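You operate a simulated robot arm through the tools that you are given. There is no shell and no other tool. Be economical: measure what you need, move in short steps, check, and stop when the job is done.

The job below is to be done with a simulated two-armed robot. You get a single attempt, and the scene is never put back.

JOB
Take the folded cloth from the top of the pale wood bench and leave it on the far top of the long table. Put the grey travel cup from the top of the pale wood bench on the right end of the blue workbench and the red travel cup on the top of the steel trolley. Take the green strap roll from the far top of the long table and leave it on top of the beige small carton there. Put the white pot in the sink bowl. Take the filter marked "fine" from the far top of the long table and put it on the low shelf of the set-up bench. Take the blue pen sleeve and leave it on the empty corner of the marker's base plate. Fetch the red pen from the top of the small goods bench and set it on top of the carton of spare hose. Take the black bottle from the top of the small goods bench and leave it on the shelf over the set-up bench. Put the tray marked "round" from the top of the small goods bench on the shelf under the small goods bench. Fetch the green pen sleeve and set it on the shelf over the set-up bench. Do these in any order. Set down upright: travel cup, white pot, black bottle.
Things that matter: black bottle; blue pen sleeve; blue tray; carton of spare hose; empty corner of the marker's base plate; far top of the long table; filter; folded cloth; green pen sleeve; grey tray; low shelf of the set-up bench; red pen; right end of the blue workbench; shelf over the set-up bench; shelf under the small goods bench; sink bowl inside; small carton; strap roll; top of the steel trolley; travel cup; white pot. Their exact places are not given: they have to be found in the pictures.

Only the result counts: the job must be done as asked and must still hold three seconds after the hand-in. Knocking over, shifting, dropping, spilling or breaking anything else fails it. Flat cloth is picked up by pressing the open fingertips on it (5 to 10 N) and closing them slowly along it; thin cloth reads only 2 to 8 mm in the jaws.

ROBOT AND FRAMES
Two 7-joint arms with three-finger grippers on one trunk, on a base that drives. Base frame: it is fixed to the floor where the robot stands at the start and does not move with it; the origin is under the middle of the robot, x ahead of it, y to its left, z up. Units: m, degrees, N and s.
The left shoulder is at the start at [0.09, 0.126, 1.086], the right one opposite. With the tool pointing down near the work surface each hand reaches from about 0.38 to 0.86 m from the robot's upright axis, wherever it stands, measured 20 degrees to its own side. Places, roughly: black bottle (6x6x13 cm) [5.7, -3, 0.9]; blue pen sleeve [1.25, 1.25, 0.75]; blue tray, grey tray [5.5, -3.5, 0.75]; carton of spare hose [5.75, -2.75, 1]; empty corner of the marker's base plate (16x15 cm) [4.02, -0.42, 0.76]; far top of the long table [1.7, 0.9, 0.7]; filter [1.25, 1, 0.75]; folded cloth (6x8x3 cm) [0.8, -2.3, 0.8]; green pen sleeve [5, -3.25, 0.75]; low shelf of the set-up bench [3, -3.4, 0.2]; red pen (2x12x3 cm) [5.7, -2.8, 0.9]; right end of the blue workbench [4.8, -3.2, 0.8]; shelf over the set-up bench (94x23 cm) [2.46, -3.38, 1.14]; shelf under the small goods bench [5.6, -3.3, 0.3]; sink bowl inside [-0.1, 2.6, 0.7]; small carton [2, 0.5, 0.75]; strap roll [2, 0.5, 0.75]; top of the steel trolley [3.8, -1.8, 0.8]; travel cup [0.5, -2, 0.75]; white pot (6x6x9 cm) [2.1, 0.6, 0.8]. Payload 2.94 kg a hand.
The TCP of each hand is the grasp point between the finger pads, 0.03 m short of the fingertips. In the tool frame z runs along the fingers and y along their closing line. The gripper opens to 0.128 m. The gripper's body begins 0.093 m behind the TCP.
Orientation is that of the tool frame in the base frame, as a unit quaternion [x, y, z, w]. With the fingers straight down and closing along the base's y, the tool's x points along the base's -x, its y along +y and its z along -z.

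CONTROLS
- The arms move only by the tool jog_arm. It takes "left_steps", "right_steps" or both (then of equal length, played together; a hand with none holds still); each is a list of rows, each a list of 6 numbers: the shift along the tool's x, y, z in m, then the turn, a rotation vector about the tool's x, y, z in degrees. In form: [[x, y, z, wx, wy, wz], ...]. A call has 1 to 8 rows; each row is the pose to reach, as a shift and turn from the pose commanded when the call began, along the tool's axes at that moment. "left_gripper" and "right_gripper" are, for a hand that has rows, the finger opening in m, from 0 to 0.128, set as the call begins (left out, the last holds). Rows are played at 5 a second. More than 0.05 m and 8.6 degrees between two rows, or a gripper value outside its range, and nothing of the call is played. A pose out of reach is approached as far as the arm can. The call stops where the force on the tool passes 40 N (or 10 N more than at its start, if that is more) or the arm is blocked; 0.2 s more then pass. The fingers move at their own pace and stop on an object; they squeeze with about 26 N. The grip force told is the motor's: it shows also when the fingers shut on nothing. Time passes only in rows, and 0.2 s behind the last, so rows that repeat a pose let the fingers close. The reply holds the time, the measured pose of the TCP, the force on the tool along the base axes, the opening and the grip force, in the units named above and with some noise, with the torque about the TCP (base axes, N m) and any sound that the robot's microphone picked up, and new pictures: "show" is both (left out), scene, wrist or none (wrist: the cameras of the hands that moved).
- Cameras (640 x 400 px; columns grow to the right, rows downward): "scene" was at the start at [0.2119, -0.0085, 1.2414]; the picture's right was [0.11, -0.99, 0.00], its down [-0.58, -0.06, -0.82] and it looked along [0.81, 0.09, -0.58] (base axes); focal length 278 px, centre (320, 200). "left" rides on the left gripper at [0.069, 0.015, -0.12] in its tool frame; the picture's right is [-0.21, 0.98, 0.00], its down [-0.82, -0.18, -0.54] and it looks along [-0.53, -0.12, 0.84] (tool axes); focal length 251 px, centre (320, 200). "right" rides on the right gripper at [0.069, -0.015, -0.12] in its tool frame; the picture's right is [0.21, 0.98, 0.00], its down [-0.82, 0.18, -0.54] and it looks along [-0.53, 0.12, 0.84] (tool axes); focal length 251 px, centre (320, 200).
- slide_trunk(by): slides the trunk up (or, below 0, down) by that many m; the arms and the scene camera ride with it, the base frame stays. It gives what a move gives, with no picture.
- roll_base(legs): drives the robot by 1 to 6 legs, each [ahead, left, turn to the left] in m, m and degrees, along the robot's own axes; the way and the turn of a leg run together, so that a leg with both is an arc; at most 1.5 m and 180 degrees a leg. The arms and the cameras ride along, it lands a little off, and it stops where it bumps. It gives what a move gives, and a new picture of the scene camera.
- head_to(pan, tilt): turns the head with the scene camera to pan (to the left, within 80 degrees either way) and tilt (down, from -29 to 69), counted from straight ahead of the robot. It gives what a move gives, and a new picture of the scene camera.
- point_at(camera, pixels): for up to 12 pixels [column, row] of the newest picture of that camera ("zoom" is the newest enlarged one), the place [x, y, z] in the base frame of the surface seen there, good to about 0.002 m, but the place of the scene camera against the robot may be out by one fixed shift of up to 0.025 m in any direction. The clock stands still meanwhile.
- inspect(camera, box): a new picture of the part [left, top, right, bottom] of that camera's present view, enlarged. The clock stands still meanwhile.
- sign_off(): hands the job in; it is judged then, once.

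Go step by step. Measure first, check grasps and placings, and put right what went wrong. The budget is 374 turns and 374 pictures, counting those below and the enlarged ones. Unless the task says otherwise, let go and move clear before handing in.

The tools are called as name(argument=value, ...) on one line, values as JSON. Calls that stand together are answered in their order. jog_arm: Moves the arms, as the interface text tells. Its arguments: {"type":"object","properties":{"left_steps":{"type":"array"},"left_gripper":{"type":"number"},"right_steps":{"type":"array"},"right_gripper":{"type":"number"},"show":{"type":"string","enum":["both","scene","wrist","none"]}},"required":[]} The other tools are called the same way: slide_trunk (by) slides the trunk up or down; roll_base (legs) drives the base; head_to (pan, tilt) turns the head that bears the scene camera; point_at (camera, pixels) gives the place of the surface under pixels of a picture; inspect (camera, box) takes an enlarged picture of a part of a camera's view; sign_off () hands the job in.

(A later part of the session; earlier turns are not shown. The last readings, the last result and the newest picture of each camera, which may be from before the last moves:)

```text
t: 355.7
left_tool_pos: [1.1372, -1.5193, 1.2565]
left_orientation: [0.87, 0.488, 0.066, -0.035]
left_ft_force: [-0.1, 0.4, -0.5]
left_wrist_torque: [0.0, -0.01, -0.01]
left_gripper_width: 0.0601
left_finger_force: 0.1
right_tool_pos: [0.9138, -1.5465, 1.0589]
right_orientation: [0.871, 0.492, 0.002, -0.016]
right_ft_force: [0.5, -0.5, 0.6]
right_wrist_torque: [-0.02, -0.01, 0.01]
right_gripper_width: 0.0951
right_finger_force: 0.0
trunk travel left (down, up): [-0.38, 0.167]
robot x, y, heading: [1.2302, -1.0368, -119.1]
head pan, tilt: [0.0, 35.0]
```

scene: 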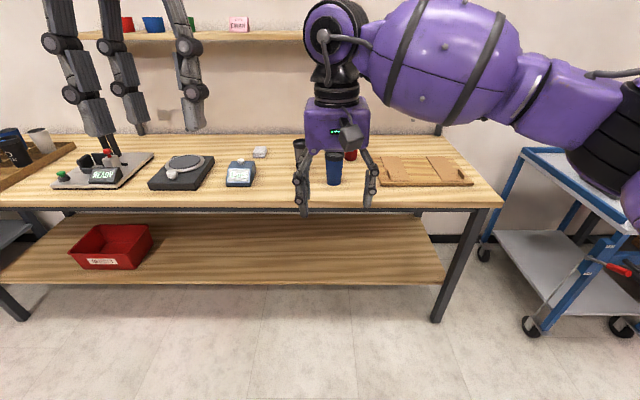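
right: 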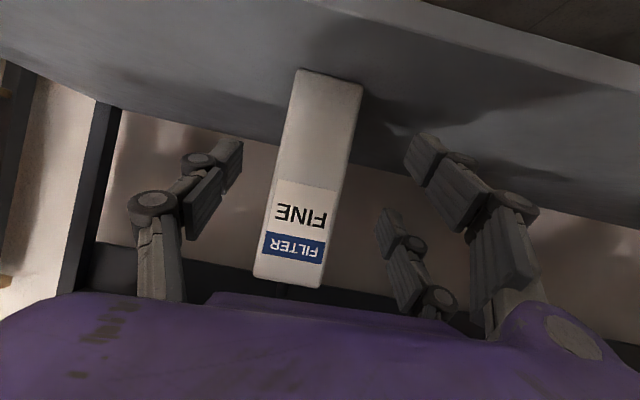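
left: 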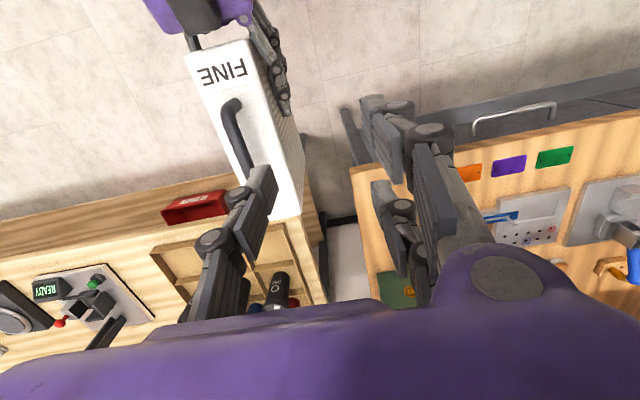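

Now move in 0.5 m and use the right wrist camera to see the cups.

roll_base(legs=[[0.5, 0, 0]])

inspect(camera="right", box=[0, 0, 640, 400])

```text
t: 358.6
left_tool_pos: [0.8919, -1.9556, 1.2578]
left_orientation: [0.87, 0.487, 0.066, -0.034]
left_ft_force: [-0.2, 0.0, -0.3]
left_wrist_torque: [-0.03, 0.01, 0.01]
left_gripper_width: 0.0597
left_finger_force: 0.0
right_tool_pos: [0.666, -1.9822, 1.0597]
right_orientation: [0.872, 0.489, 0.002, -0.017]
right_ft_force: [1.1, 0.5, -0.5]
right_wrist_torque: [0.03, 0.0, -0.02]
right_gripper_width: 0.0952
right_finger_force: 0.1
trunk travel left (down, up): [-0.38, 0.167]
robot x, y, heading: [0.9844, -1.4736, -119.3]
head pan, tilt: [0.0, 35.0]
```

scene: 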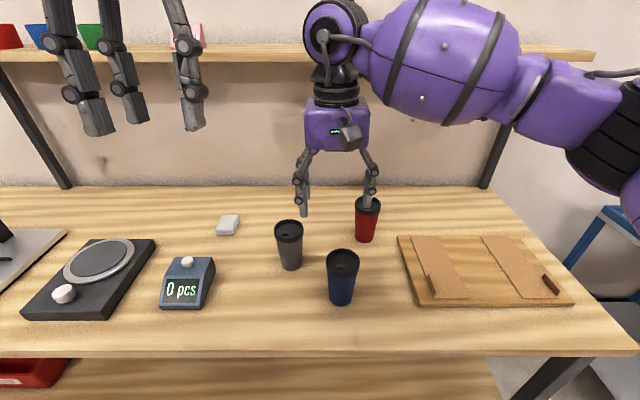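

```text
1.00 times, centred on (320, 200) of right (not enlarged: the box is as wide or as high as the picture)
```

zoom: 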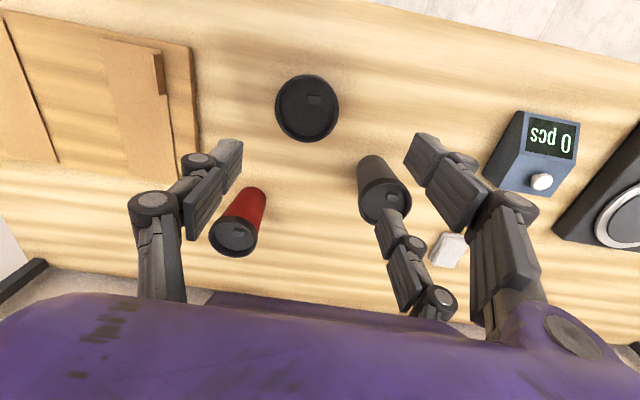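

Cups and cloth are all visible. Measure via the right wrist camera.

point_at(camera="right", pixels=[[235, 236], [218, 230], [252, 242], [380, 195], [362, 185], [395, 185], [307, 108], [447, 250], [432, 262], [460, 240], [250, 160]])

point_at(camera="scene", pixels=[[290, 228], [292, 270], [368, 203], [366, 240], [342, 258], [228, 221], [219, 233], [236, 236], [240, 217], [220, 215], [400, 350]])

```text
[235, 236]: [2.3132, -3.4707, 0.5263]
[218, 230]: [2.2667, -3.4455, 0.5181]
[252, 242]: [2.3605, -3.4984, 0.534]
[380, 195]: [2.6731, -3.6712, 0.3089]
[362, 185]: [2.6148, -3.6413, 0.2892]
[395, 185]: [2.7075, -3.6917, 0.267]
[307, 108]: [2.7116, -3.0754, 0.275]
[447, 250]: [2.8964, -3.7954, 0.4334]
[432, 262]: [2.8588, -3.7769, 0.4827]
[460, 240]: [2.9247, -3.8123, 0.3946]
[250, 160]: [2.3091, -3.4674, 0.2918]
```

```text
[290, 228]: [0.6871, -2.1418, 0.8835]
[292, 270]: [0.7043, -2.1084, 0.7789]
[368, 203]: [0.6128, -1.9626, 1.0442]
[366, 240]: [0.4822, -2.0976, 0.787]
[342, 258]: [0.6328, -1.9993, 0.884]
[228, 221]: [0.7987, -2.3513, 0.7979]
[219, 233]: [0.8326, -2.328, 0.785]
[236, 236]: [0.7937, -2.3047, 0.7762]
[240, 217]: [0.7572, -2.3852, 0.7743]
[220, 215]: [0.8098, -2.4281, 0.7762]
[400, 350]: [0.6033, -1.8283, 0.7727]
```

The right picture there was stale; query the enlarged one instead.

point_at(camera="zoom", pixels=[[235, 236], [212, 236], [256, 238], [385, 203], [360, 195], [410, 195], [307, 108], [447, 250], [432, 262], [460, 240], [437, 232], [458, 265]])

```text
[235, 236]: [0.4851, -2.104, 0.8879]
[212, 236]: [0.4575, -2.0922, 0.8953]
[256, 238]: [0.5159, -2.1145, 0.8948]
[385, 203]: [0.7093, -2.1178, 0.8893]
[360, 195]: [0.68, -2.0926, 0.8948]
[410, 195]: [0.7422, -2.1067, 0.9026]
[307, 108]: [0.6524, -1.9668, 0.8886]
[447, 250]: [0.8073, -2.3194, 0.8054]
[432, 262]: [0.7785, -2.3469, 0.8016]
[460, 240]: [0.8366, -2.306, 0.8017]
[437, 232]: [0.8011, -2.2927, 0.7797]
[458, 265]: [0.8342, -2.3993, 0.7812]
```

Use wrist data: red lid centre (0.4865,−2.1035), grey (0.709,−2.118), lids at 0.89. Right hand goes over red, left straightens and goes above grey.

jog_arm(right_steps=[[-0.035, -0.016, 0, 0, 0, 0], [-0.07, -0.032, 0, 0, 0, 0], [-0.105, -0.048, 0, 0, 0, 0], [-0.14, -0.064, 0, 0, 0, 0], [-0.175, -0.08, 0.01, 0, 0, 0], [-0.197, -0.09, 0.04, 0, 0, 0], [-0.197, -0.09, 0.08, 0, 0, 0], [-0.197, -0.09, 0.1, 0, 0, 0]], right_gripper=0.1, show="wrist")

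```text
t: 360.4
left_tool_pos: [0.8921, -1.9552, 1.2554]
left_orientation: [0.87, 0.487, 0.066, -0.034]
left_ft_force: [0.1, -0.3, 0.3]
left_wrist_torque: [0.02, 0.0, -0.02]
left_gripper_width: 0.0603
left_finger_force: 0.1
right_tool_pos: [0.4863, -2.1024, 0.9566]
right_orientation: [0.871, 0.491, 0.001, -0.017]
right_ft_force: [0.0, 0.0, 0.3]
right_wrist_torque: [0.02, 0.02, 0.0]
right_gripper_width: 0.0999
right_finger_force: 0.1
trunk travel left (down, up): [-0.38, 0.167]
robot x, y, heading: [0.9891, -1.4714, -119.5]
head pan, tilt: [0.0, 35.0]
```

right: 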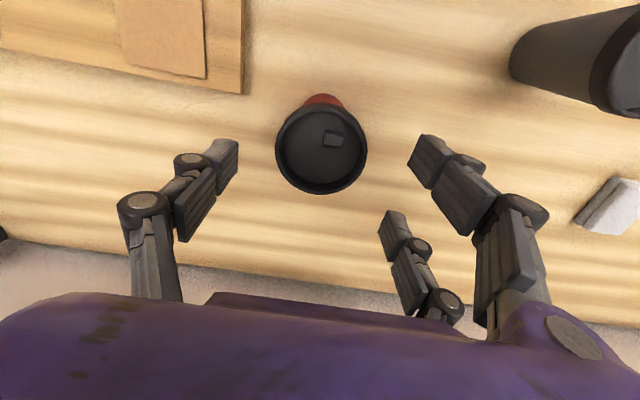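

Red's lid is exactly centred (321,148). Descend and grip.

jog_arm(right_steps=[[0, 0, 0.04, 0, 0, 0], [0, 0, 0.08, 0, 0, 0], [0, 0, 0.12, 0, 0, 0], [0, 0, 0.12, 0, 0, 0]], show="none")

jog_arm(right_steps=[[0, 0, 0, 0, 0, 0], [0, 0, 0, 0, 0, 0], [0, 0, 0, 0, 0, 0], [0, 0, -0.005, 0, 0, 0], [0, 0, -0.015, 0, 0, 0]], right_gripper=0.04, show="wrist")

```text
t: 361.4
left_tool_pos: [0.893, -1.9558, 1.2565]
left_orientation: [0.87, 0.487, 0.066, -0.034]
left_ft_force: [1.2, 0.4, 0.2]
left_wrist_torque: [0.01, 0.02, -0.05]
left_gripper_width: 0.0598
left_finger_force: 0.1
right_tool_pos: [0.4827, -2.0959, 0.838]
right_orientation: [0.872, 0.49, 0.002, -0.017]
right_ft_force: [0.1, -0.4, 0.3]
right_wrist_torque: [-0.01, -0.02, 0.02]
right_gripper_width: 0.0998
right_finger_force: 0.1
trunk travel left (down, up): [-0.38, 0.167]
robot x, y, heading: [0.9832, -1.4708, -119.4]
head pan, tilt: [0.0, 35.0]
```

```text
t: 362.6
left_tool_pos: [0.8919, -1.9553, 1.2567]
left_orientation: [0.871, 0.486, 0.065, -0.034]
left_ft_force: [-0.1, -0.4, -0.8]
left_wrist_torque: [0.01, 0.02, 0.03]
left_gripper_width: 0.0599
left_finger_force: 0.0
right_tool_pos: [0.4838, -2.0968, 0.8525]
right_orientation: [0.872, 0.49, 0.002, -0.017]
right_ft_force: [0.1, -0.1, -1.9]
right_wrist_torque: [0.04, -0.02, 0.02]
right_gripper_width: 0.0597
right_finger_force: 9.7
trunk travel left (down, up): [-0.38, 0.167]
robot x, y, heading: [0.9863, -1.4707, -119.3]
head pan, tilt: [0.0, 35.0]
```

right: 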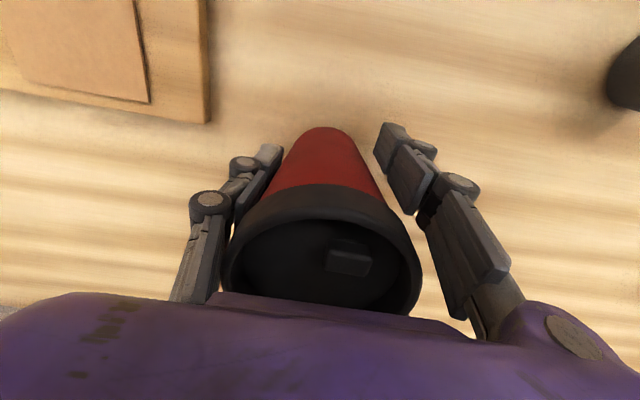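

It's lifting (1.9 N) but grip force only 9.7 N; squeeze more and lift slowly.

jog_arm(right_steps=[[0, 0, 0, 0, 0, 0], [0, 0, -0.01, 0, 0, 0], [0, 0, -0.03, 0, 0, 0], [0, 0, -0.05, 0, 0, 0], [0, 0, -0.075, 0, 0, 0], [0, 0, -0.1, 0, 0, 0]], right_gripper=0.02, show="wrist")

```text
t: 364.1
left_tool_pos: [0.8915, -1.956, 1.2572]
left_orientation: [0.87, 0.487, 0.067, -0.034]
left_ft_force: [0.0, 0.8, 0.0]
left_wrist_torque: [0.02, 0.01, 0.01]
left_gripper_width: 0.0598
left_finger_force: 0.0
right_tool_pos: [0.4865, -2.1009, 0.9529]
right_orientation: [0.872, 0.489, 0.002, -0.017]
right_ft_force: [-0.2, -0.3, -1.3]
right_wrist_torque: [0.01, -0.02, 0.01]
right_gripper_width: 0.0597
right_finger_force: 9.6
trunk travel left (down, up): [-0.38, 0.167]
robot x, y, heading: [0.9843, -1.4702, -119.5]
head pan, tilt: [0.0, 35.0]
```

right: 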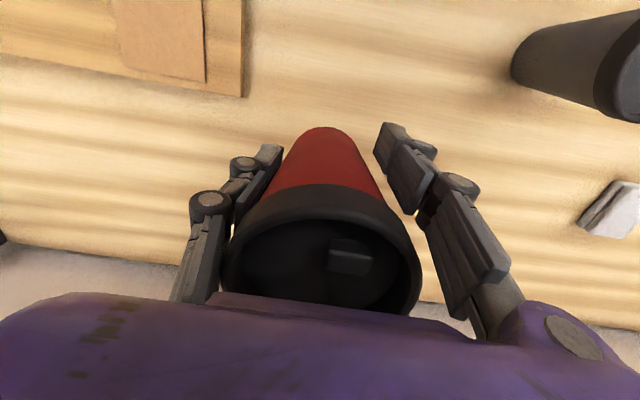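

Red is held. Pull the right hand back, and straighten the left hand (−8.5° about y).

jog_arm(right_steps=[[0.03, -0.01, -0.01, 0, 0, 0], [0.06, -0.02, -0.02, 0, 0, 0], [0.1, -0.03, -0.03, 0, 0, 0], [0.14, -0.04, -0.04, 0, 0, 0]], left_steps=[[0, 0, 0, 0, -4, 0], [0, 0, 0, 0, -8.5, 0], [0, 0, 0, 0, -8.5, 0], [0, 0, 0, 0, -8.5, 0]], left_gripper=0.1, show="none")

jog_arm(left_steps=[[-0.03, -0.009, 0.035, 0, 0, 0], [-0.06, -0.018, 0.07, 0, 0, 0], [-0.09, -0.027, 0.105, 0, 0, 0], [-0.12, -0.036, 0.14, 0, 0, 0], [-0.15, -0.045, 0.175, 0, 0, 0], [-0.18, -0.054, 0.21, 0, 0, 0], [-0.21, -0.063, 0.245, 0, 0, 0], [-0.23, -0.0714, 0.28, 0, 0, 0]], show="wrist")

```text
t: 365.1
left_tool_pos: [0.8904, -1.9538, 1.2583]
left_orientation: [0.873, 0.488, 0.001, 0.002]
left_ft_force: [-0.7, 0.6, 0.3]
left_wrist_torque: [-0.06, -0.02, 0.01]
left_gripper_width: 0.0999
left_finger_force: 0.1
right_tool_pos: [0.5217, -1.9622, 0.9993]
right_orientation: [0.872, 0.489, 0.002, -0.017]
right_ft_force: [-0.1, 0.6, -2.3]
right_wrist_torque: [-0.02, 0.02, -0.01]
right_gripper_width: 0.0594
right_finger_force: 9.8
trunk travel left (down, up): [-0.38, 0.167]
robot x, y, heading: [0.9872, -1.4718, -119.4]
head pan, tilt: [0.0, 35.0]
```

```text
t: 366.9
left_tool_pos: [0.7135, -2.1139, 0.9725]
left_orientation: [0.873, 0.488, 0.001, 0.002]
left_ft_force: [0.6, -0.3, 0.2]
left_wrist_torque: [0.0, -0.02, 0.0]
left_gripper_width: 0.0999
left_finger_force: 0.1
right_tool_pos: [0.5208, -1.9638, 0.9973]
right_orientation: [0.872, 0.49, 0.002, -0.017]
right_ft_force: [0.3, -0.5, -2.0]
right_wrist_torque: [-0.01, -0.01, 0.03]
right_gripper_width: 0.0596
right_finger_force: 9.9
trunk travel left (down, up): [-0.38, 0.167]
robot x, y, heading: [0.9879, -1.4672, -119.3]
head pan, tilt: [0.0, 35.0]
```

left: 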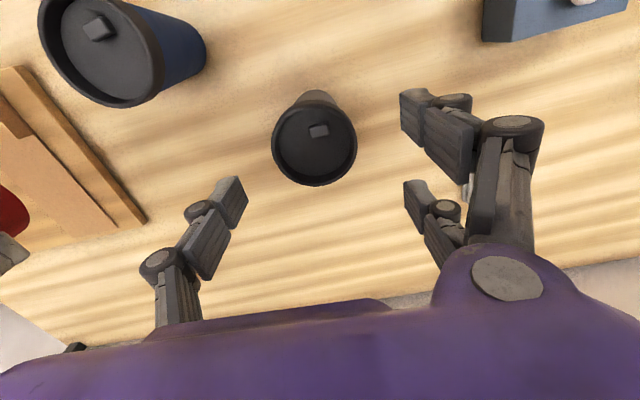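

Grey's lid is nearly centred (315,145). Adjust, descend, grip and lift slowly.

jog_arm(left_steps=[[-0.003, -0.004, 0.045, 0, 0, 0], [-0.003, -0.004, 0.09, 0, 0, 0], [-0.003, -0.004, 0.134, 0, 0, 0], [-0.003, -0.004, 0.134, 0, 0, 0]], show="none")

jog_arm(left_steps=[[0, 0, 0, 0, 0, 0], [0, 0, 0, 0, 0, 0], [0, 0, 0, 0, 0, 0], [0, 0, -0.005, 0, 0, 0], [0, 0, -0.02, 0, 0, 0], [0, 0, -0.045, 0, 0, 0], [0, 0, -0.08, 0, 0, 0], [0, 0, -0.12, 0, 0, 0]], left_gripper=0.03, show="wrist")

```text
t: 367.9
left_tool_pos: [0.7058, -2.1141, 0.8421]
left_orientation: [0.873, 0.488, 0.002, 0.002]
left_ft_force: [0.1, -0.1, 0.7]
left_wrist_torque: [-0.03, 0.02, 0.0]
left_gripper_width: 0.1001
left_finger_force: 0.1
right_tool_pos: [0.5221, -1.9629, 0.997]
right_orientation: [0.872, 0.489, 0.002, -0.017]
right_ft_force: [-0.1, 0.0, -0.9]
right_wrist_torque: [0.02, -0.03, 0.05]
right_gripper_width: 0.0594
right_finger_force: 9.9
trunk travel left (down, up): [-0.38, 0.167]
robot x, y, heading: [0.9857, -1.4683, -119.2]
head pan, tilt: [0.0, 35.0]
```

```text
t: 369.6
left_tool_pos: [0.7073, -2.1128, 0.9628]
left_orientation: [0.873, 0.487, 0.002, 0.001]
left_ft_force: [0.4, -0.9, -2.2]
left_wrist_torque: [-0.05, 0.0, -0.03]
left_gripper_width: 0.0576
left_finger_force: 10.0
right_tool_pos: [0.5237, -1.9634, 0.9974]
right_orientation: [0.872, 0.49, 0.002, -0.017]
right_ft_force: [0.6, 0.7, -1.4]
right_wrist_torque: [-0.02, -0.01, 0.01]
right_gripper_width: 0.0594
right_finger_force: 10.4
trunk travel left (down, up): [-0.38, 0.167]
robot x, y, heading: [0.9831, -1.4689, -119.4]
head pan, tilt: [0.0, 35.0]
```

left: 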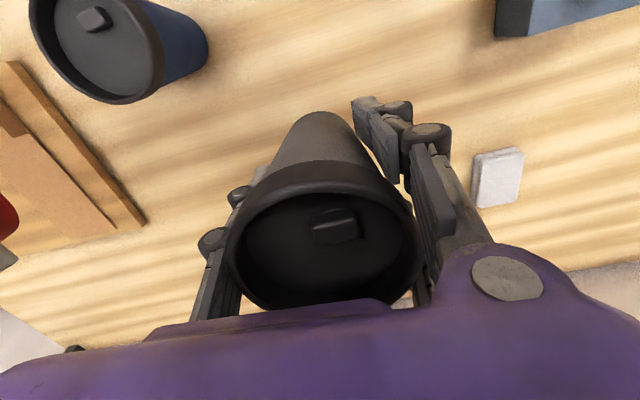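

Both cups are held. Raise left, back off, turn left 90° and drive toward the trolley.

jog_arm(left_steps=[[0, 0, -0.045, 0, 0, 0], [0, 0, -0.09, 0, 0, 0], [0.02, 0, -0.12, 0, 0, 0]], show="none")

roll_base(legs=[[-0.5, 0, 0], [0, 0, 90], [0.8, 0.35, 0], [0.6, 0.35, 0]])

head_to(pan=-10, tilt=25)

```text
t: 370.4
left_tool_pos: [0.7174, -2.0953, 1.0854]
left_orientation: [0.873, 0.488, 0.001, 0.002]
left_ft_force: [0.3, -0.4, -1.2]
left_wrist_torque: [-0.04, 0.03, 0.0]
left_gripper_width: 0.0568
left_finger_force: 9.8
right_tool_pos: [0.5234, -1.9626, 0.9978]
right_orientation: [0.872, 0.489, 0.001, -0.017]
right_ft_force: [0.2, -0.3, -1.9]
right_wrist_torque: [-0.03, 0.04, 0.02]
right_gripper_width: 0.0595
right_finger_force: 10.0
trunk travel left (down, up): [-0.38, 0.167]
robot x, y, heading: [0.9853, -1.4742, -119.0]
head pan, tilt: [0.0, 35.0]
```

```text
t: 385.0
left_tool_pos: [3.4253, -1.265, 1.0824]
left_orientation: [0.253, 0.967, 0.002, 0.001]
left_ft_force: [0.2, 0.4, -1.9]
left_wrist_torque: [0.01, 0.01, -0.02]
left_gripper_width: 0.0561
left_finger_force: 10.0
right_tool_pos: [3.3006, -1.4636, 0.9968]
right_orientation: [0.251, 0.968, -0.011, -0.014]
right_ft_force: [0.2, -0.5, -1.8]
right_wrist_torque: [-0.01, 0.03, -0.02]
right_gripper_width: 0.0592
right_finger_force: 9.9
trunk travel left (down, up): [-0.38, 0.167]
robot x, y, heading: [2.7899, -1.021, -27.1]
head pan, tilt: [0.0, 35.0]
```

scene: 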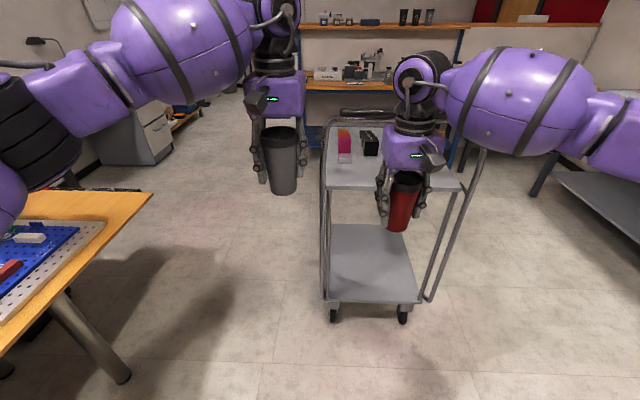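

```text
t: 385.7
left_tool_pos: [3.425, -1.265, 1.0836]
left_orientation: [0.253, 0.967, 0.003, -0.001]
left_ft_force: [1.0, 0.3, -1.6]
left_wrist_torque: [-0.01, 0.0, 0.0]
left_gripper_width: 0.0564
left_finger_force: 9.9
right_tool_pos: [3.3, -1.464, 0.9969]
right_orientation: [0.252, 0.968, -0.011, -0.013]
right_ft_force: [0.0, -0.4, -2.0]
right_wrist_torque: [0.01, 0.03, 0.0]
right_gripper_width: 0.0595
right_finger_force: 10.0
trunk travel left (down, up): [-0.38, 0.167]
robot x, y, heading: [2.7892, -1.0205, -27.0]
head pan, tilt: [-10.0, 25.0]
```

scene: 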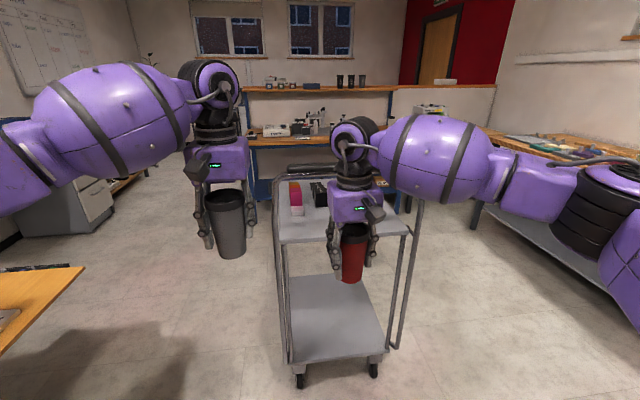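

The trolley is ahead; top has items at its far end, near half free. Measure its top.

point_at(camera="scene", pixels=[[290, 235], [300, 240], [320, 220], [395, 225], [400, 232], [280, 180], [415, 205], [297, 205], [318, 200], [300, 222], [385, 212], [310, 168]])

inspect(camera="scene", box=[250, 140, 450, 280])

```text
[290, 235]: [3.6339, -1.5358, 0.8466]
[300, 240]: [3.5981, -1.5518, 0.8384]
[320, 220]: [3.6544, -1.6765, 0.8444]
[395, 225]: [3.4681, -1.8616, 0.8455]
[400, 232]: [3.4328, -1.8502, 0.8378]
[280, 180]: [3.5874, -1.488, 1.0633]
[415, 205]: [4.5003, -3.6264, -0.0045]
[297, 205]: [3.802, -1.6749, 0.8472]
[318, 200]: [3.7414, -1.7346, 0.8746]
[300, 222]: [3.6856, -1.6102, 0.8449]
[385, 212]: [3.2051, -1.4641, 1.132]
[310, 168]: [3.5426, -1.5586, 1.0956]
```

```text
2.86 times, centred on (350, 210) of scene
```

zoom: 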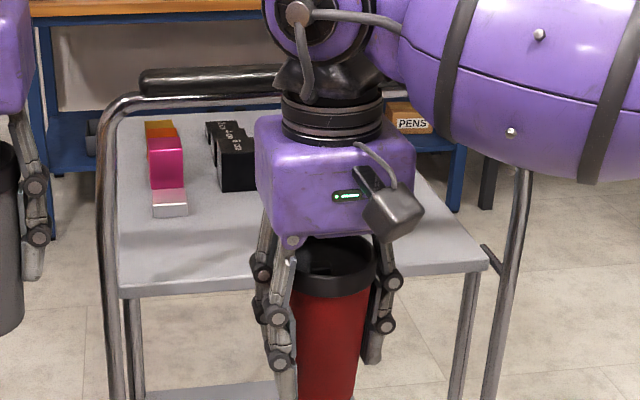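

A push bar (z≈1.1) crosses the near end, so I'll place from the trolley's open −v side. Retract hands, then reposition.

jog_arm(left_steps=[[0.04, 0, 0, 0, 0, 0], [0.08, 0, 0, 0, 0, 0], [0.12, 0, 0, 0, 0, 0], [0.16, 0, 0, 0, 0, 0]], right_steps=[[0.03, 0, -0.01, 0, 0, 0], [0.07, 0, -0.02, 0, 0, 0], [0.11, 0, -0.03, 0, 0, 0], [0.15, 0, -0.04, 0, 0, 0]], show="none")

roll_base(legs=[[0, -1.2, 0], [0, 0, 88], [0, -0.9, 0]])

head_to(pan=-15, tilt=35)

```text
t: 386.7
left_tool_pos: [3.2858, -1.185, 1.0893]
left_orientation: [0.252, 0.968, 0.002, 0.002]
left_ft_force: [-0.2, 0.8, -1.4]
left_wrist_torque: [-0.02, -0.02, 0.02]
left_gripper_width: 0.0561
left_finger_force: 10.1
right_tool_pos: [3.1697, -1.3894, 1.0407]
right_orientation: [0.252, 0.968, -0.01, -0.013]
right_ft_force: [0.1, 0.6, -1.5]
right_wrist_torque: [-0.02, -0.01, 0.0]
right_gripper_width: 0.0591
right_finger_force: 9.8
trunk travel left (down, up): [-0.38, 0.167]
robot x, y, heading: [2.7912, -1.0143, -26.9]
head pan, tilt: [-10.0, 25.0]
```

```text
t: 408.9
left_tool_pos: [3.2134, -2.0348, 1.0874]
left_orientation: [-0.483, 0.876, 0.003, -0.001]
left_ft_force: [0.0, 0.4, -1.6]
left_wrist_torque: [0.0, 0.04, 0.03]
left_gripper_width: 0.0564
left_finger_force: 9.9
right_tool_pos: [3.4122, -2.1606, 1.0401]
right_orientation: [-0.485, 0.874, -0.017, -0.003]
right_ft_force: [-0.7, -0.4, -2.0]
right_wrist_torque: [-0.01, 0.02, -0.01]
right_gripper_width: 0.0586
right_finger_force: 9.7
trunk travel left (down, up): [-0.38, 0.167]
robot x, y, heading: [3.0202, -2.5278, 60.1]
head pan, tilt: [-10.0, 25.0]
```

scene: 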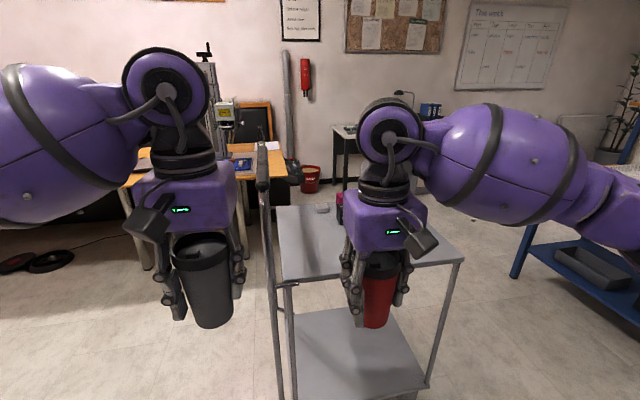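

```text
t: 409.6
left_tool_pos: [3.2136, -2.0342, 1.0865]
left_orientation: [-0.483, 0.875, 0.002, -0.002]
left_ft_force: [-0.4, 0.2, -1.7]
left_wrist_torque: [0.02, 0.03, -0.02]
left_gripper_width: 0.0565
left_finger_force: 10.3
right_tool_pos: [3.4119, -2.16, 1.0395]
right_orientation: [-0.484, 0.875, -0.018, -0.002]
right_ft_force: [-0.6, 0.9, -1.2]
right_wrist_torque: [-0.02, -0.02, -0.01]
right_gripper_width: 0.0587
right_finger_force: 10.1
trunk travel left (down, up): [-0.38, 0.167]
robot x, y, heading: [3.0236, -2.5212, 60.0]
head pan, tilt: [-15.0, 35.0]
```

scene: 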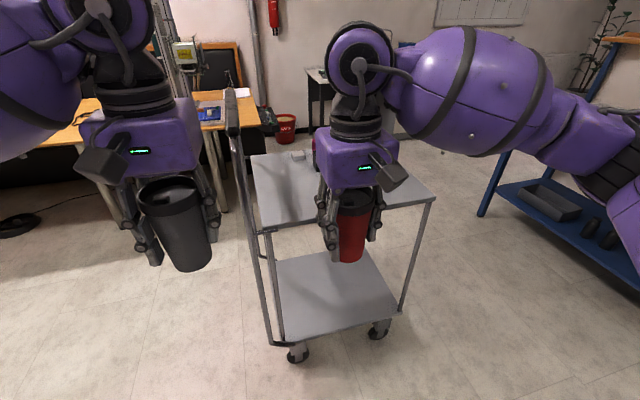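

Good stance: trolley top's open side faces me. Measure its top.

point_at(camera="scene", pixels=[[272, 226], [428, 198], [295, 205], [405, 190], [265, 180], [295, 153], [235, 130], [300, 215], [258, 290]])

inspect(camera="right", box=[0, 0, 640, 400])

```text
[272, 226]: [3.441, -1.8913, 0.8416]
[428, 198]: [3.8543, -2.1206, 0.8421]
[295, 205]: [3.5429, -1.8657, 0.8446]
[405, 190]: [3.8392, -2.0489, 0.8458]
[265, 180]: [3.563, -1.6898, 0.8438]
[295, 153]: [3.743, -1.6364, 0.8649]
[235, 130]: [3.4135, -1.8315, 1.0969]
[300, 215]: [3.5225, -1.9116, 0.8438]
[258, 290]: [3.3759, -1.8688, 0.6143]
```

```text
1.00 times, centred on (320, 200) of right (not enlarged: the box is as wide or as high as the picture)
```

zoom: 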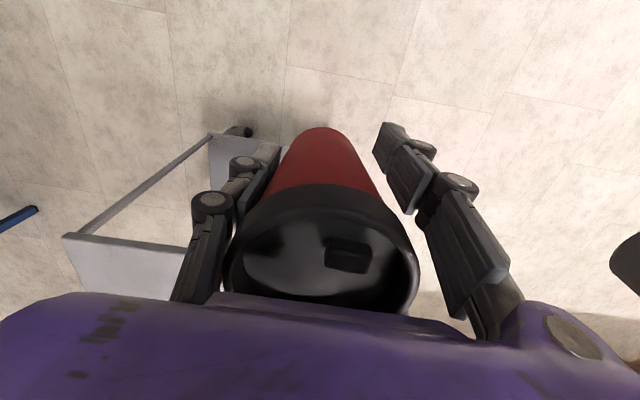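

Plan: red at (3.684,−1.854). Move the left hand 15 cm left to clear the push bar, then base forward 0.2.

jog_arm(left_steps=[[0.01, 0.04, 0, 0, 0, 0], [0.02, 0.08, 0, 0, 0, 0], [0.03, 0.12, 0, 0, 0, 0], [0.04, 0.16, 0, 0, 0, 0]], show="none")

roll_base(legs=[[0, -0.06, 0.8], [0.2, 0, 0]])

```text
t: 410.6
left_tool_pos: [3.0555, -1.9801, 1.0891]
left_orientation: [-0.482, 0.876, 0.001, -0.001]
left_ft_force: [-0.5, 0.2, -1.9]
left_wrist_torque: [0.0, -0.06, -0.03]
left_gripper_width: 0.0562
left_finger_force: 10.0
right_tool_pos: [3.4099, -2.1614, 1.0407]
right_orientation: [-0.485, 0.874, -0.017, -0.001]
right_ft_force: [-0.9, -0.3, -1.6]
right_wrist_torque: [0.0, -0.05, 0.02]
right_gripper_width: 0.0589
right_finger_force: 9.9
trunk travel left (down, up): [-0.38, 0.167]
robot x, y, heading: [3.021, -2.5274, 59.9]
head pan, tilt: [-15.0, 35.0]
```

```text
t: 413.0
left_tool_pos: [3.2002, -1.8383, 1.0888]
left_orientation: [-0.489, 0.872, 0.001, -0.002]
left_ft_force: [0.5, 0.5, -1.7]
left_wrist_torque: [-0.01, -0.01, 0.0]
left_gripper_width: 0.0562
left_finger_force: 9.7
right_tool_pos: [3.5573, -2.0144, 1.0402]
right_orientation: [-0.491, 0.871, -0.017, -0.002]
right_ft_force: [0.7, 0.7, -2.0]
right_wrist_torque: [-0.03, 0.03, -0.01]
right_gripper_width: 0.0586
right_finger_force: 9.9
trunk travel left (down, up): [-0.38, 0.167]
robot x, y, heading: [3.1681, -2.3846, 60.9]
head pan, tilt: [-15.0, 35.0]
```

scene: 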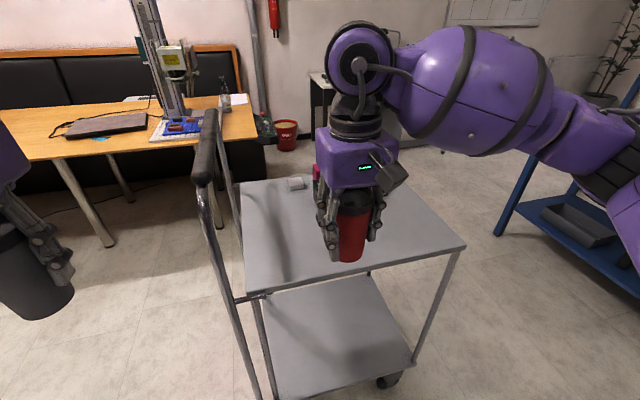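

Move the red cup 20 cm over the top and lower most of the way.

jog_arm(right_steps=[[-0.04, -0.006, 0, 0, 0, 0], [-0.08, -0.012, 0, 0, 0, 0], [-0.12, -0.018, 0, 0, 0, 0], [-0.16, -0.024, 0, 0, 0, 0], [-0.2, -0.03, 0.01, 0, 0, 0], [-0.2, -0.03, 0.05, 0, 0, 0], [-0.2, -0.03, 0.09, 0, 0, 0], [-0.2, -0.03, 0.11, 0, 0, 0]], show="scene")

```text
t: 414.8
left_tool_pos: [3.1984, -1.8372, 1.0877]
left_orientation: [-0.489, 0.872, 0.002, -0.002]
left_ft_force: [-0.5, 0.4, -2.1]
left_wrist_torque: [-0.01, 0.04, 0.02]
left_gripper_width: 0.0561
left_finger_force: 10.2
right_tool_pos: [3.6888, -1.8629, 0.9266]
right_orientation: [-0.49, 0.872, -0.016, -0.001]
right_ft_force: [0.0, 0.4, -1.2]
right_wrist_torque: [-0.02, 0.01, -0.02]
right_gripper_width: 0.0589
right_finger_force: 10.6
trunk travel left (down, up): [-0.38, 0.167]
robot x, y, heading: [3.1745, -2.3844, 60.9]
head pan, tilt: [-15.0, 35.0]
```

scene: 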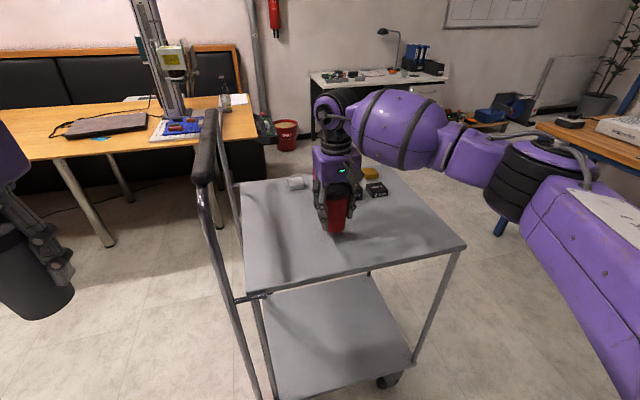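

jog_arm(right_steps=[[0, 0, 0.008, 0, 0, 0], [0, 0, 0.014, 0, 0, 0], [0, 0, 0.019, 0, 0, 0], [0, 0, 0.023, 0, 0, 0]], show="wrist")

```text
t: 415.8
left_tool_pos: [3.1983, -1.8397, 1.0905]
left_orientation: [-0.489, 0.872, 0.003, -0.001]
left_ft_force: [0.0, 0.7, -1.7]
left_wrist_torque: [-0.04, 0.02, -0.02]
left_gripper_width: 0.0561
left_finger_force: 9.7
right_tool_pos: [3.6893, -1.8628, 0.909]
right_orientation: [-0.489, 0.872, -0.014, 0.001]
right_ft_force: [5.1, 0.6, 20.6]
right_wrist_torque: [0.02, 0.17, 0.01]
right_gripper_width: 0.0591
right_finger_force: 10.6
trunk travel left (down, up): [-0.38, 0.167]
robot x, y, heading: [3.1723, -2.3834, 60.8]
head pan, tilt: [-15.0, 35.0]
```

right: 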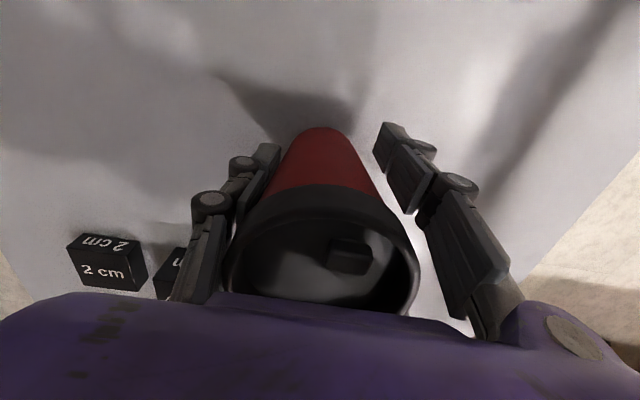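

Contact. Ease, open only to 0.075 (a block lies near the finger), and lift straight.

jog_arm(right_steps=[[0, 0, -0.003, 0, 0, 0], [0, 0, -0.003, 0, 0, 0]], show="none")

jog_arm(right_steps=[[0, 0, 0, 0, 0, 0], [0, 0, 0, 0, 0, 0], [0, 0, -0.03, 0, 0, 0], [0, 0, -0.07, 0, 0, 0], [0, 0, -0.115, 0, 0, 0], [0, 0, -0.16, 0, 0, 0], [0, 0, -0.2, 0, 0, 0]], right_gripper=0.078, show="wrist")

```text
t: 416.4
left_tool_pos: [3.1988, -1.8379, 1.0896]
left_orientation: [-0.489, 0.872, 0.002, -0.001]
left_ft_force: [-0.3, -0.2, -2.0]
left_wrist_torque: [0.0, -0.03, 0.0]
left_gripper_width: 0.0563
left_finger_force: 10.2
right_tool_pos: [3.6887, -1.8636, 0.9077]
right_orientation: [-0.49, 0.871, -0.016, -0.001]
right_ft_force: [7.1, 1.3, 16.2]
right_wrist_torque: [0.2, 0.05, -0.07]
right_gripper_width: 0.0592
right_finger_force: 10.1
trunk travel left (down, up): [-0.38, 0.167]
robot x, y, heading: [3.1704, -2.3804, 60.7]
head pan, tilt: [-15.0, 35.0]
```

```text
t: 418.0
left_tool_pos: [3.1986, -1.8376, 1.0896]
left_orientation: [-0.489, 0.873, 0.002, -0.001]
left_ft_force: [-0.4, 0.2, -1.2]
left_wrist_torque: [-0.02, -0.03, 0.02]
left_gripper_width: 0.0563
left_finger_force: 9.5
right_tool_pos: [3.6822, -1.8581, 1.1058]
right_orientation: [-0.49, 0.872, -0.017, -0.002]
right_ft_force: [-0.4, -0.3, 0.1]
right_wrist_torque: [-0.03, 0.0, 0.0]
right_gripper_width: 0.0779
right_finger_force: 0.0
trunk travel left (down, up): [-0.38, 0.167]
robot x, y, heading: [3.1723, -2.3812, 60.6]
head pan, tilt: [-15.0, 35.0]
```

right: 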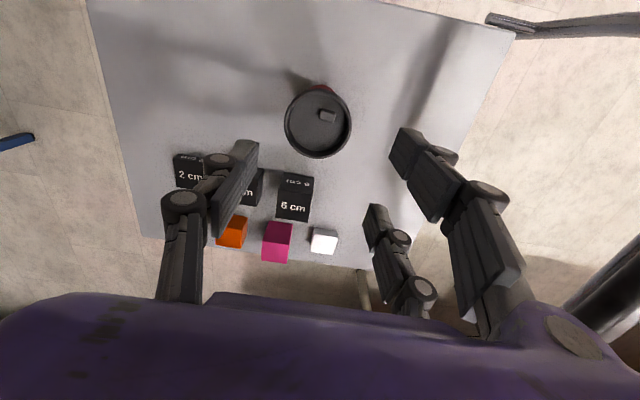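

Red stands on the trolley. Retract the right arm, back off, turn right toward the blue workbench and drive up.

jog_arm(right_steps=[[0.04, 0, -0.02, 0, 0, 0], [0.085, 0, -0.03, 0, 0, 0], [0.13, 0, -0.03, 0, 0, 0], [0.175, 0, -0.03, 0, 0, 0], [0.22, 0, -0.03, 0, 0, 0]], show="none")

roll_base(legs=[[-0.18, 0, 0], [0, 0, -90], [0.6, 0.1, 0]])

head_to(pan=0, tilt=25)

```text
t: 419.2
left_tool_pos: [3.1988, -1.8377, 1.0891]
left_orientation: [-0.488, 0.873, 0.002, -0.001]
left_ft_force: [-0.1, 0.5, -1.2]
left_wrist_torque: [0.01, -0.01, 0.02]
left_gripper_width: 0.0561
left_finger_force: 10.2
right_tool_pos: [3.5685, -2.046, 1.1424]
right_orientation: [-0.49, 0.872, -0.017, -0.001]
right_ft_force: [-0.1, -0.2, 0.3]
right_wrist_torque: [0.0, -0.01, 0.0]
right_gripper_width: 0.0778
right_finger_force: 0.0
trunk travel left (down, up): [-0.38, 0.167]
robot x, y, heading: [3.1712, -2.3806, 60.7]
head pan, tilt: [-15.0, 35.0]
```

```text
t: 427.5
left_tool_pos: [4.1835, -2.7812, 1.0881]
left_orientation: [0.279, 0.96, 0.002, 0.0]
left_ft_force: [0.2, 0.2, -1.4]
left_wrist_torque: [0.04, -0.01, 0.01]
left_gripper_width: 0.0561
left_finger_force: 9.8
right_tool_pos: [3.97, -3.1491, 1.1416]
right_orientation: [0.278, 0.961, -0.011, -0.013]
right_ft_force: [0.0, 0.3, -0.1]
right_wrist_torque: [0.04, 0.0, -0.03]
right_gripper_width: 0.0779
right_finger_force: 0.2
trunk travel left (down, up): [-0.38, 0.167]
robot x, y, heading: [3.6395, -2.7457, -30.0]
head pan, tilt: [-15.0, 35.0]
```

scene: 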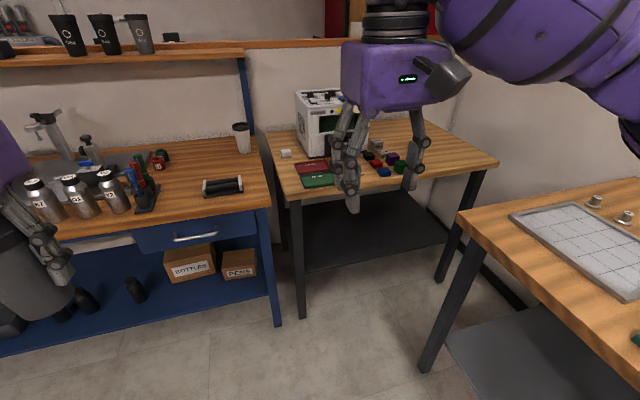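

```text
t: 428.3
left_tool_pos: [4.1834, -2.7814, 1.0893]
left_orientation: [0.28, 0.96, 0.003, 0.0]
left_ft_force: [0.0, 0.1, -2.5]
left_wrist_torque: [0.01, -0.01, 0.02]
left_gripper_width: 0.0563
left_finger_force: 10.3
right_tool_pos: [3.9691, -3.1484, 1.1413]
right_orientation: [0.278, 0.96, -0.011, -0.014]
right_ft_force: [0.0, 0.2, 1.0]
right_wrist_torque: [0.0, 0.0, 0.02]
right_gripper_width: 0.0782
right_finger_force: 0.0
trunk travel left (down, up): [-0.38, 0.167]
robot x, y, heading: [3.637, -2.7421, -30.1]
head pan, tilt: [0.0, 25.0]
```

scene: 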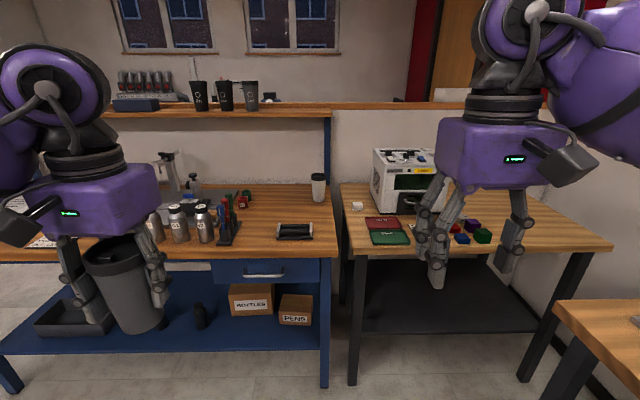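

The blue workbench's right end is around (300,205). Measure it and the neighbouring bench.

point_at(camera="scene", pixels=[[320, 248], [325, 195], [318, 178], [295, 228], [250, 252], [260, 200], [385, 222], [390, 238], [480, 240], [345, 200], [540, 205], [400, 190]])

inspect(camera="scene", box=[190, 130, 530, 330])

```text
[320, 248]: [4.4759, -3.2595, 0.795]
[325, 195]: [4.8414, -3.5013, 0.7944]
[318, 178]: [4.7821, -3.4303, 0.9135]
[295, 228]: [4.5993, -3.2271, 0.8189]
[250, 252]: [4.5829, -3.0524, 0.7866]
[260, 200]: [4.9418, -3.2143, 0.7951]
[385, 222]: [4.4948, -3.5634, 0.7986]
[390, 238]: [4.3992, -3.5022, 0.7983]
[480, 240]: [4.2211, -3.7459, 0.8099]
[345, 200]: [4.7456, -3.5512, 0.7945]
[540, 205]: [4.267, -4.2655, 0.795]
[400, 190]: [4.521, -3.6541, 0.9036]
```

```text
1.88 times, centred on (360, 230) of scene
```

zoom: 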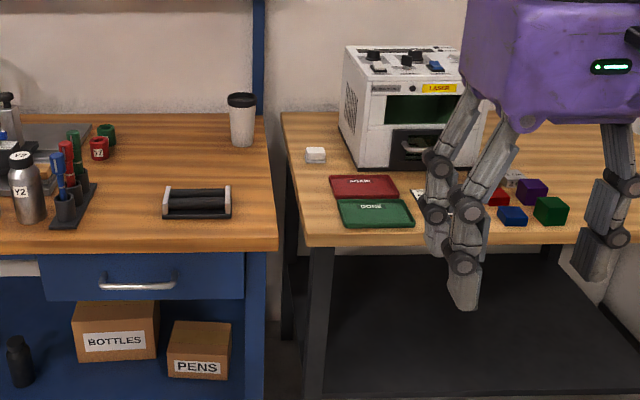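

Free spot T≈(4.86,−3.25) at the right end, and the green sleeve stands nearby at (246,193). Check the upper shelf edge depth, then roll forward 0.5.

point_at(camera="scene", pixels=[[250, 116], [320, 116], [246, 193], [243, 203], [271, 208], [285, 222], [228, 215], [228, 195]])

roll_base(legs=[[0.5, -0.04, 0.8]])

```text
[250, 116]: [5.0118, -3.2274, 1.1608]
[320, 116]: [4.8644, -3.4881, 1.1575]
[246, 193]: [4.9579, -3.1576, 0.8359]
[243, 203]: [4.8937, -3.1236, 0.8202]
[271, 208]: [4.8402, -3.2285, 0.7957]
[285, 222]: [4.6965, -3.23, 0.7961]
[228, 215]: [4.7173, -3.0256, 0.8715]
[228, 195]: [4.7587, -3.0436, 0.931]
```

```text
t: 431.2
left_tool_pos: [4.5998, -3.0568, 1.0888]
left_orientation: [0.273, 0.962, 0.002, 0.001]
left_ft_force: [0.0, 0.9, -1.9]
left_wrist_torque: [-0.02, -0.02, -0.02]
left_gripper_width: 0.0561
left_finger_force: 10.3
right_tool_pos: [4.3909, -3.4262, 1.1419]
right_orientation: [0.27, 0.963, -0.011, -0.014]
right_ft_force: [0.2, 0.0, -0.7]
right_wrist_torque: [-0.01, 0.0, 0.01]
right_gripper_width: 0.0778
right_finger_force: 0.0
trunk travel left (down, up): [-0.38, 0.167]
robot x, y, heading: [4.055, -3.0246, -29.5]
head pan, tilt: [0.0, 25.0]
```

scene: 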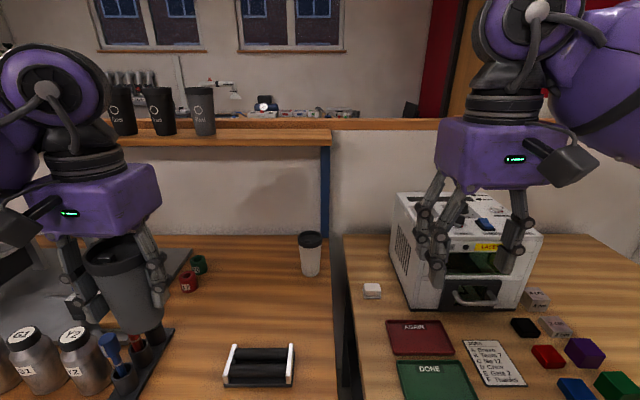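

Shelf edge is at u≈5.95, so place at (4.806,−3.21). Carry the grey cup there and lower to just above the top.

jog_arm(left_steps=[[-0.045, -0.006, 0, 0, 0, 0], [-0.09, -0.012, 0, 0, 0, 0], [-0.135, -0.018, 0, 0, 0, 0], [-0.18, -0.024, 0, 0, 0, 0], [-0.22, -0.03, 0, 0, 0, 0], [-0.2546, -0.032, 0.02, 0, 0, 0], [-0.2546, -0.032, 0.065, 0, 0, 0], [-0.2546, -0.032, 0.11, 0, 0, 0]], show="none")

jog_arm(left_steps=[[0, 0, 0.045, 0, 0, 0], [0, 0, 0.085, 0, 0, 0], [0, 0, 0.1, 0, 0, 0]])

```text
t: 433.0
left_tool_pos: [4.8, -3.2176, 0.9765]
left_orientation: [0.273, 0.962, 0.002, 0.001]
left_ft_force: [-0.3, 0.1, -1.3]
left_wrist_torque: [0.01, 0.05, -0.04]
left_gripper_width: 0.0565
left_finger_force: 9.9
right_tool_pos: [4.3924, -3.4266, 1.1415]
right_orientation: [0.27, 0.963, -0.01, -0.014]
right_ft_force: [0.3, 0.4, 0.1]
right_wrist_torque: [0.02, 0.0, 0.01]
right_gripper_width: 0.0778
right_finger_force: 0.1
trunk travel left (down, up): [-0.38, 0.167]
robot x, y, heading: [4.0576, -3.0235, -29.1]
head pan, tilt: [0.0, 25.0]
```

```text
t: 433.8
left_tool_pos: [4.7996, -3.2173, 0.8789]
left_orientation: [0.273, 0.962, 0.003, 0.0]
left_ft_force: [-0.2, 0.9, -1.9]
left_wrist_torque: [0.02, 0.0, -0.02]
left_gripper_width: 0.0563
left_finger_force: 9.6
right_tool_pos: [4.3912, -3.427, 1.1421]
right_orientation: [0.27, 0.963, -0.01, -0.013]
right_ft_force: [0.3, -0.3, -0.3]
right_wrist_torque: [0.01, -0.01, 0.0]
right_gripper_width: 0.078
right_finger_force: 0.0
trunk travel left (down, up): [-0.38, 0.167]
robot x, y, heading: [4.0493, -3.0297, -29.3]
head pan, tilt: [0.0, 25.0]
```

scene: 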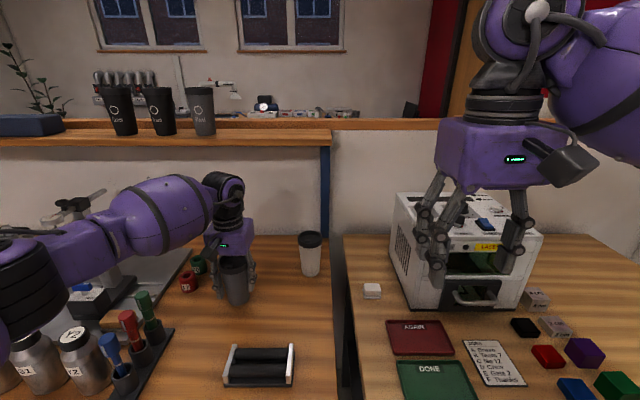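
left: 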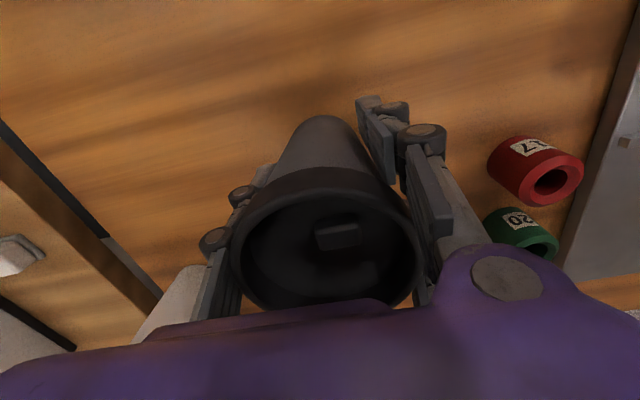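

Clear all around; forearm is above the bottles. Lower to contact and release.

jog_arm(left_steps=[[0, 0, 0.008, 0, 0, 0], [0, 0, 0.014, 0, 0, 0], [0, 0, 0.019, 0, 0, 0], [0, 0, 0.023, 0, 0, 0]], show="none")

```text
t: 434.8
left_tool_pos: [4.7999, -3.2151, 0.8583]
left_orientation: [0.272, 0.962, 0.001, 0.003]
left_ft_force: [2.7, 1.5, 18.6]
left_wrist_torque: [-0.23, 0.1, 0.0]
left_gripper_width: 0.0566
left_finger_force: 10.0
right_tool_pos: [4.3908, -3.4272, 1.1441]
right_orientation: [0.27, 0.963, -0.01, -0.012]
right_ft_force: [-0.6, 1.2, 0.6]
right_wrist_torque: [-0.01, 0.03, 0.01]
right_gripper_width: 0.0779
right_finger_force: 0.1
trunk travel left (down, up): [-0.38, 0.167]
robot x, y, heading: [4.0547, -3.029, -29.5]
head pan, tilt: [0.0, 25.0]
```

jog_arm(left_steps=[[0, 0, -0.004, 0, 0, 0], [0, 0, -0.004, 0, 0, 0]], show="none")

jog_arm(left_steps=[[0, 0, 0, 0, 0, 0], [0, 0, 0, 0, 0, 0], [0, 0, -0.03, 0, 0, 0], [0, 0, -0.07, 0, 0, 0], [0, 0, -0.11, 0, 0, 0], [0, 0, -0.15, 0, 0, 0]], left_gripper=0.078, show="wrist")

```text
t: 435.4
left_tool_pos: [4.7988, -3.217, 0.8586]
left_orientation: [0.273, 0.962, 0.004, -0.001]
left_ft_force: [-0.4, 1.9, 2.4]
left_wrist_torque: [0.02, 0.0, -0.05]
left_gripper_width: 0.0561
left_finger_force: 9.7
right_tool_pos: [4.3905, -3.427, 1.1414]
right_orientation: [0.27, 0.963, -0.011, -0.014]
right_ft_force: [0.1, -0.4, 0.4]
right_wrist_torque: [-0.03, -0.03, 0.0]
right_gripper_width: 0.078
right_finger_force: 0.1
trunk travel left (down, up): [-0.38, 0.167]
robot x, y, heading: [4.0566, -3.0287, -29.4]
head pan, tilt: [0.0, 25.0]
```

```text
t: 436.8
left_tool_pos: [4.7978, -3.215, 1.0099]
left_orientation: [0.274, 0.962, 0.003, 0.0]
left_ft_force: [0.3, 0.2, -0.3]
left_wrist_torque: [0.01, 0.02, -0.01]
left_gripper_width: 0.0778
left_finger_force: 0.0
right_tool_pos: [4.3904, -3.4272, 1.1419]
right_orientation: [0.27, 0.963, -0.011, -0.013]
right_ft_force: [0.5, -0.8, 1.0]
right_wrist_torque: [-0.01, 0.0, -0.01]
right_gripper_width: 0.0779
right_finger_force: 0.0
trunk travel left (down, up): [-0.38, 0.167]
robot x, y, heading: [4.0516, -3.0285, -29.3]
head pan, tilt: [0.0, 25.0]
```

left: 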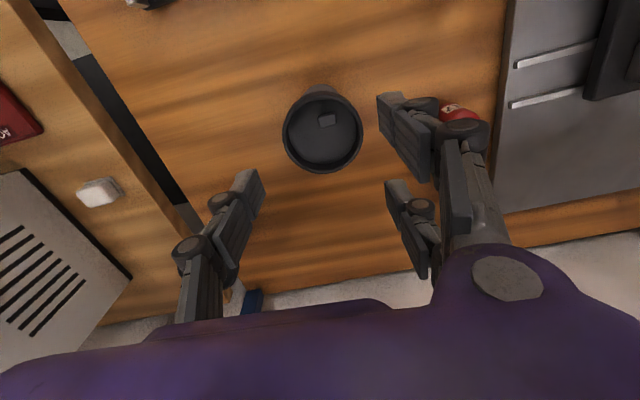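

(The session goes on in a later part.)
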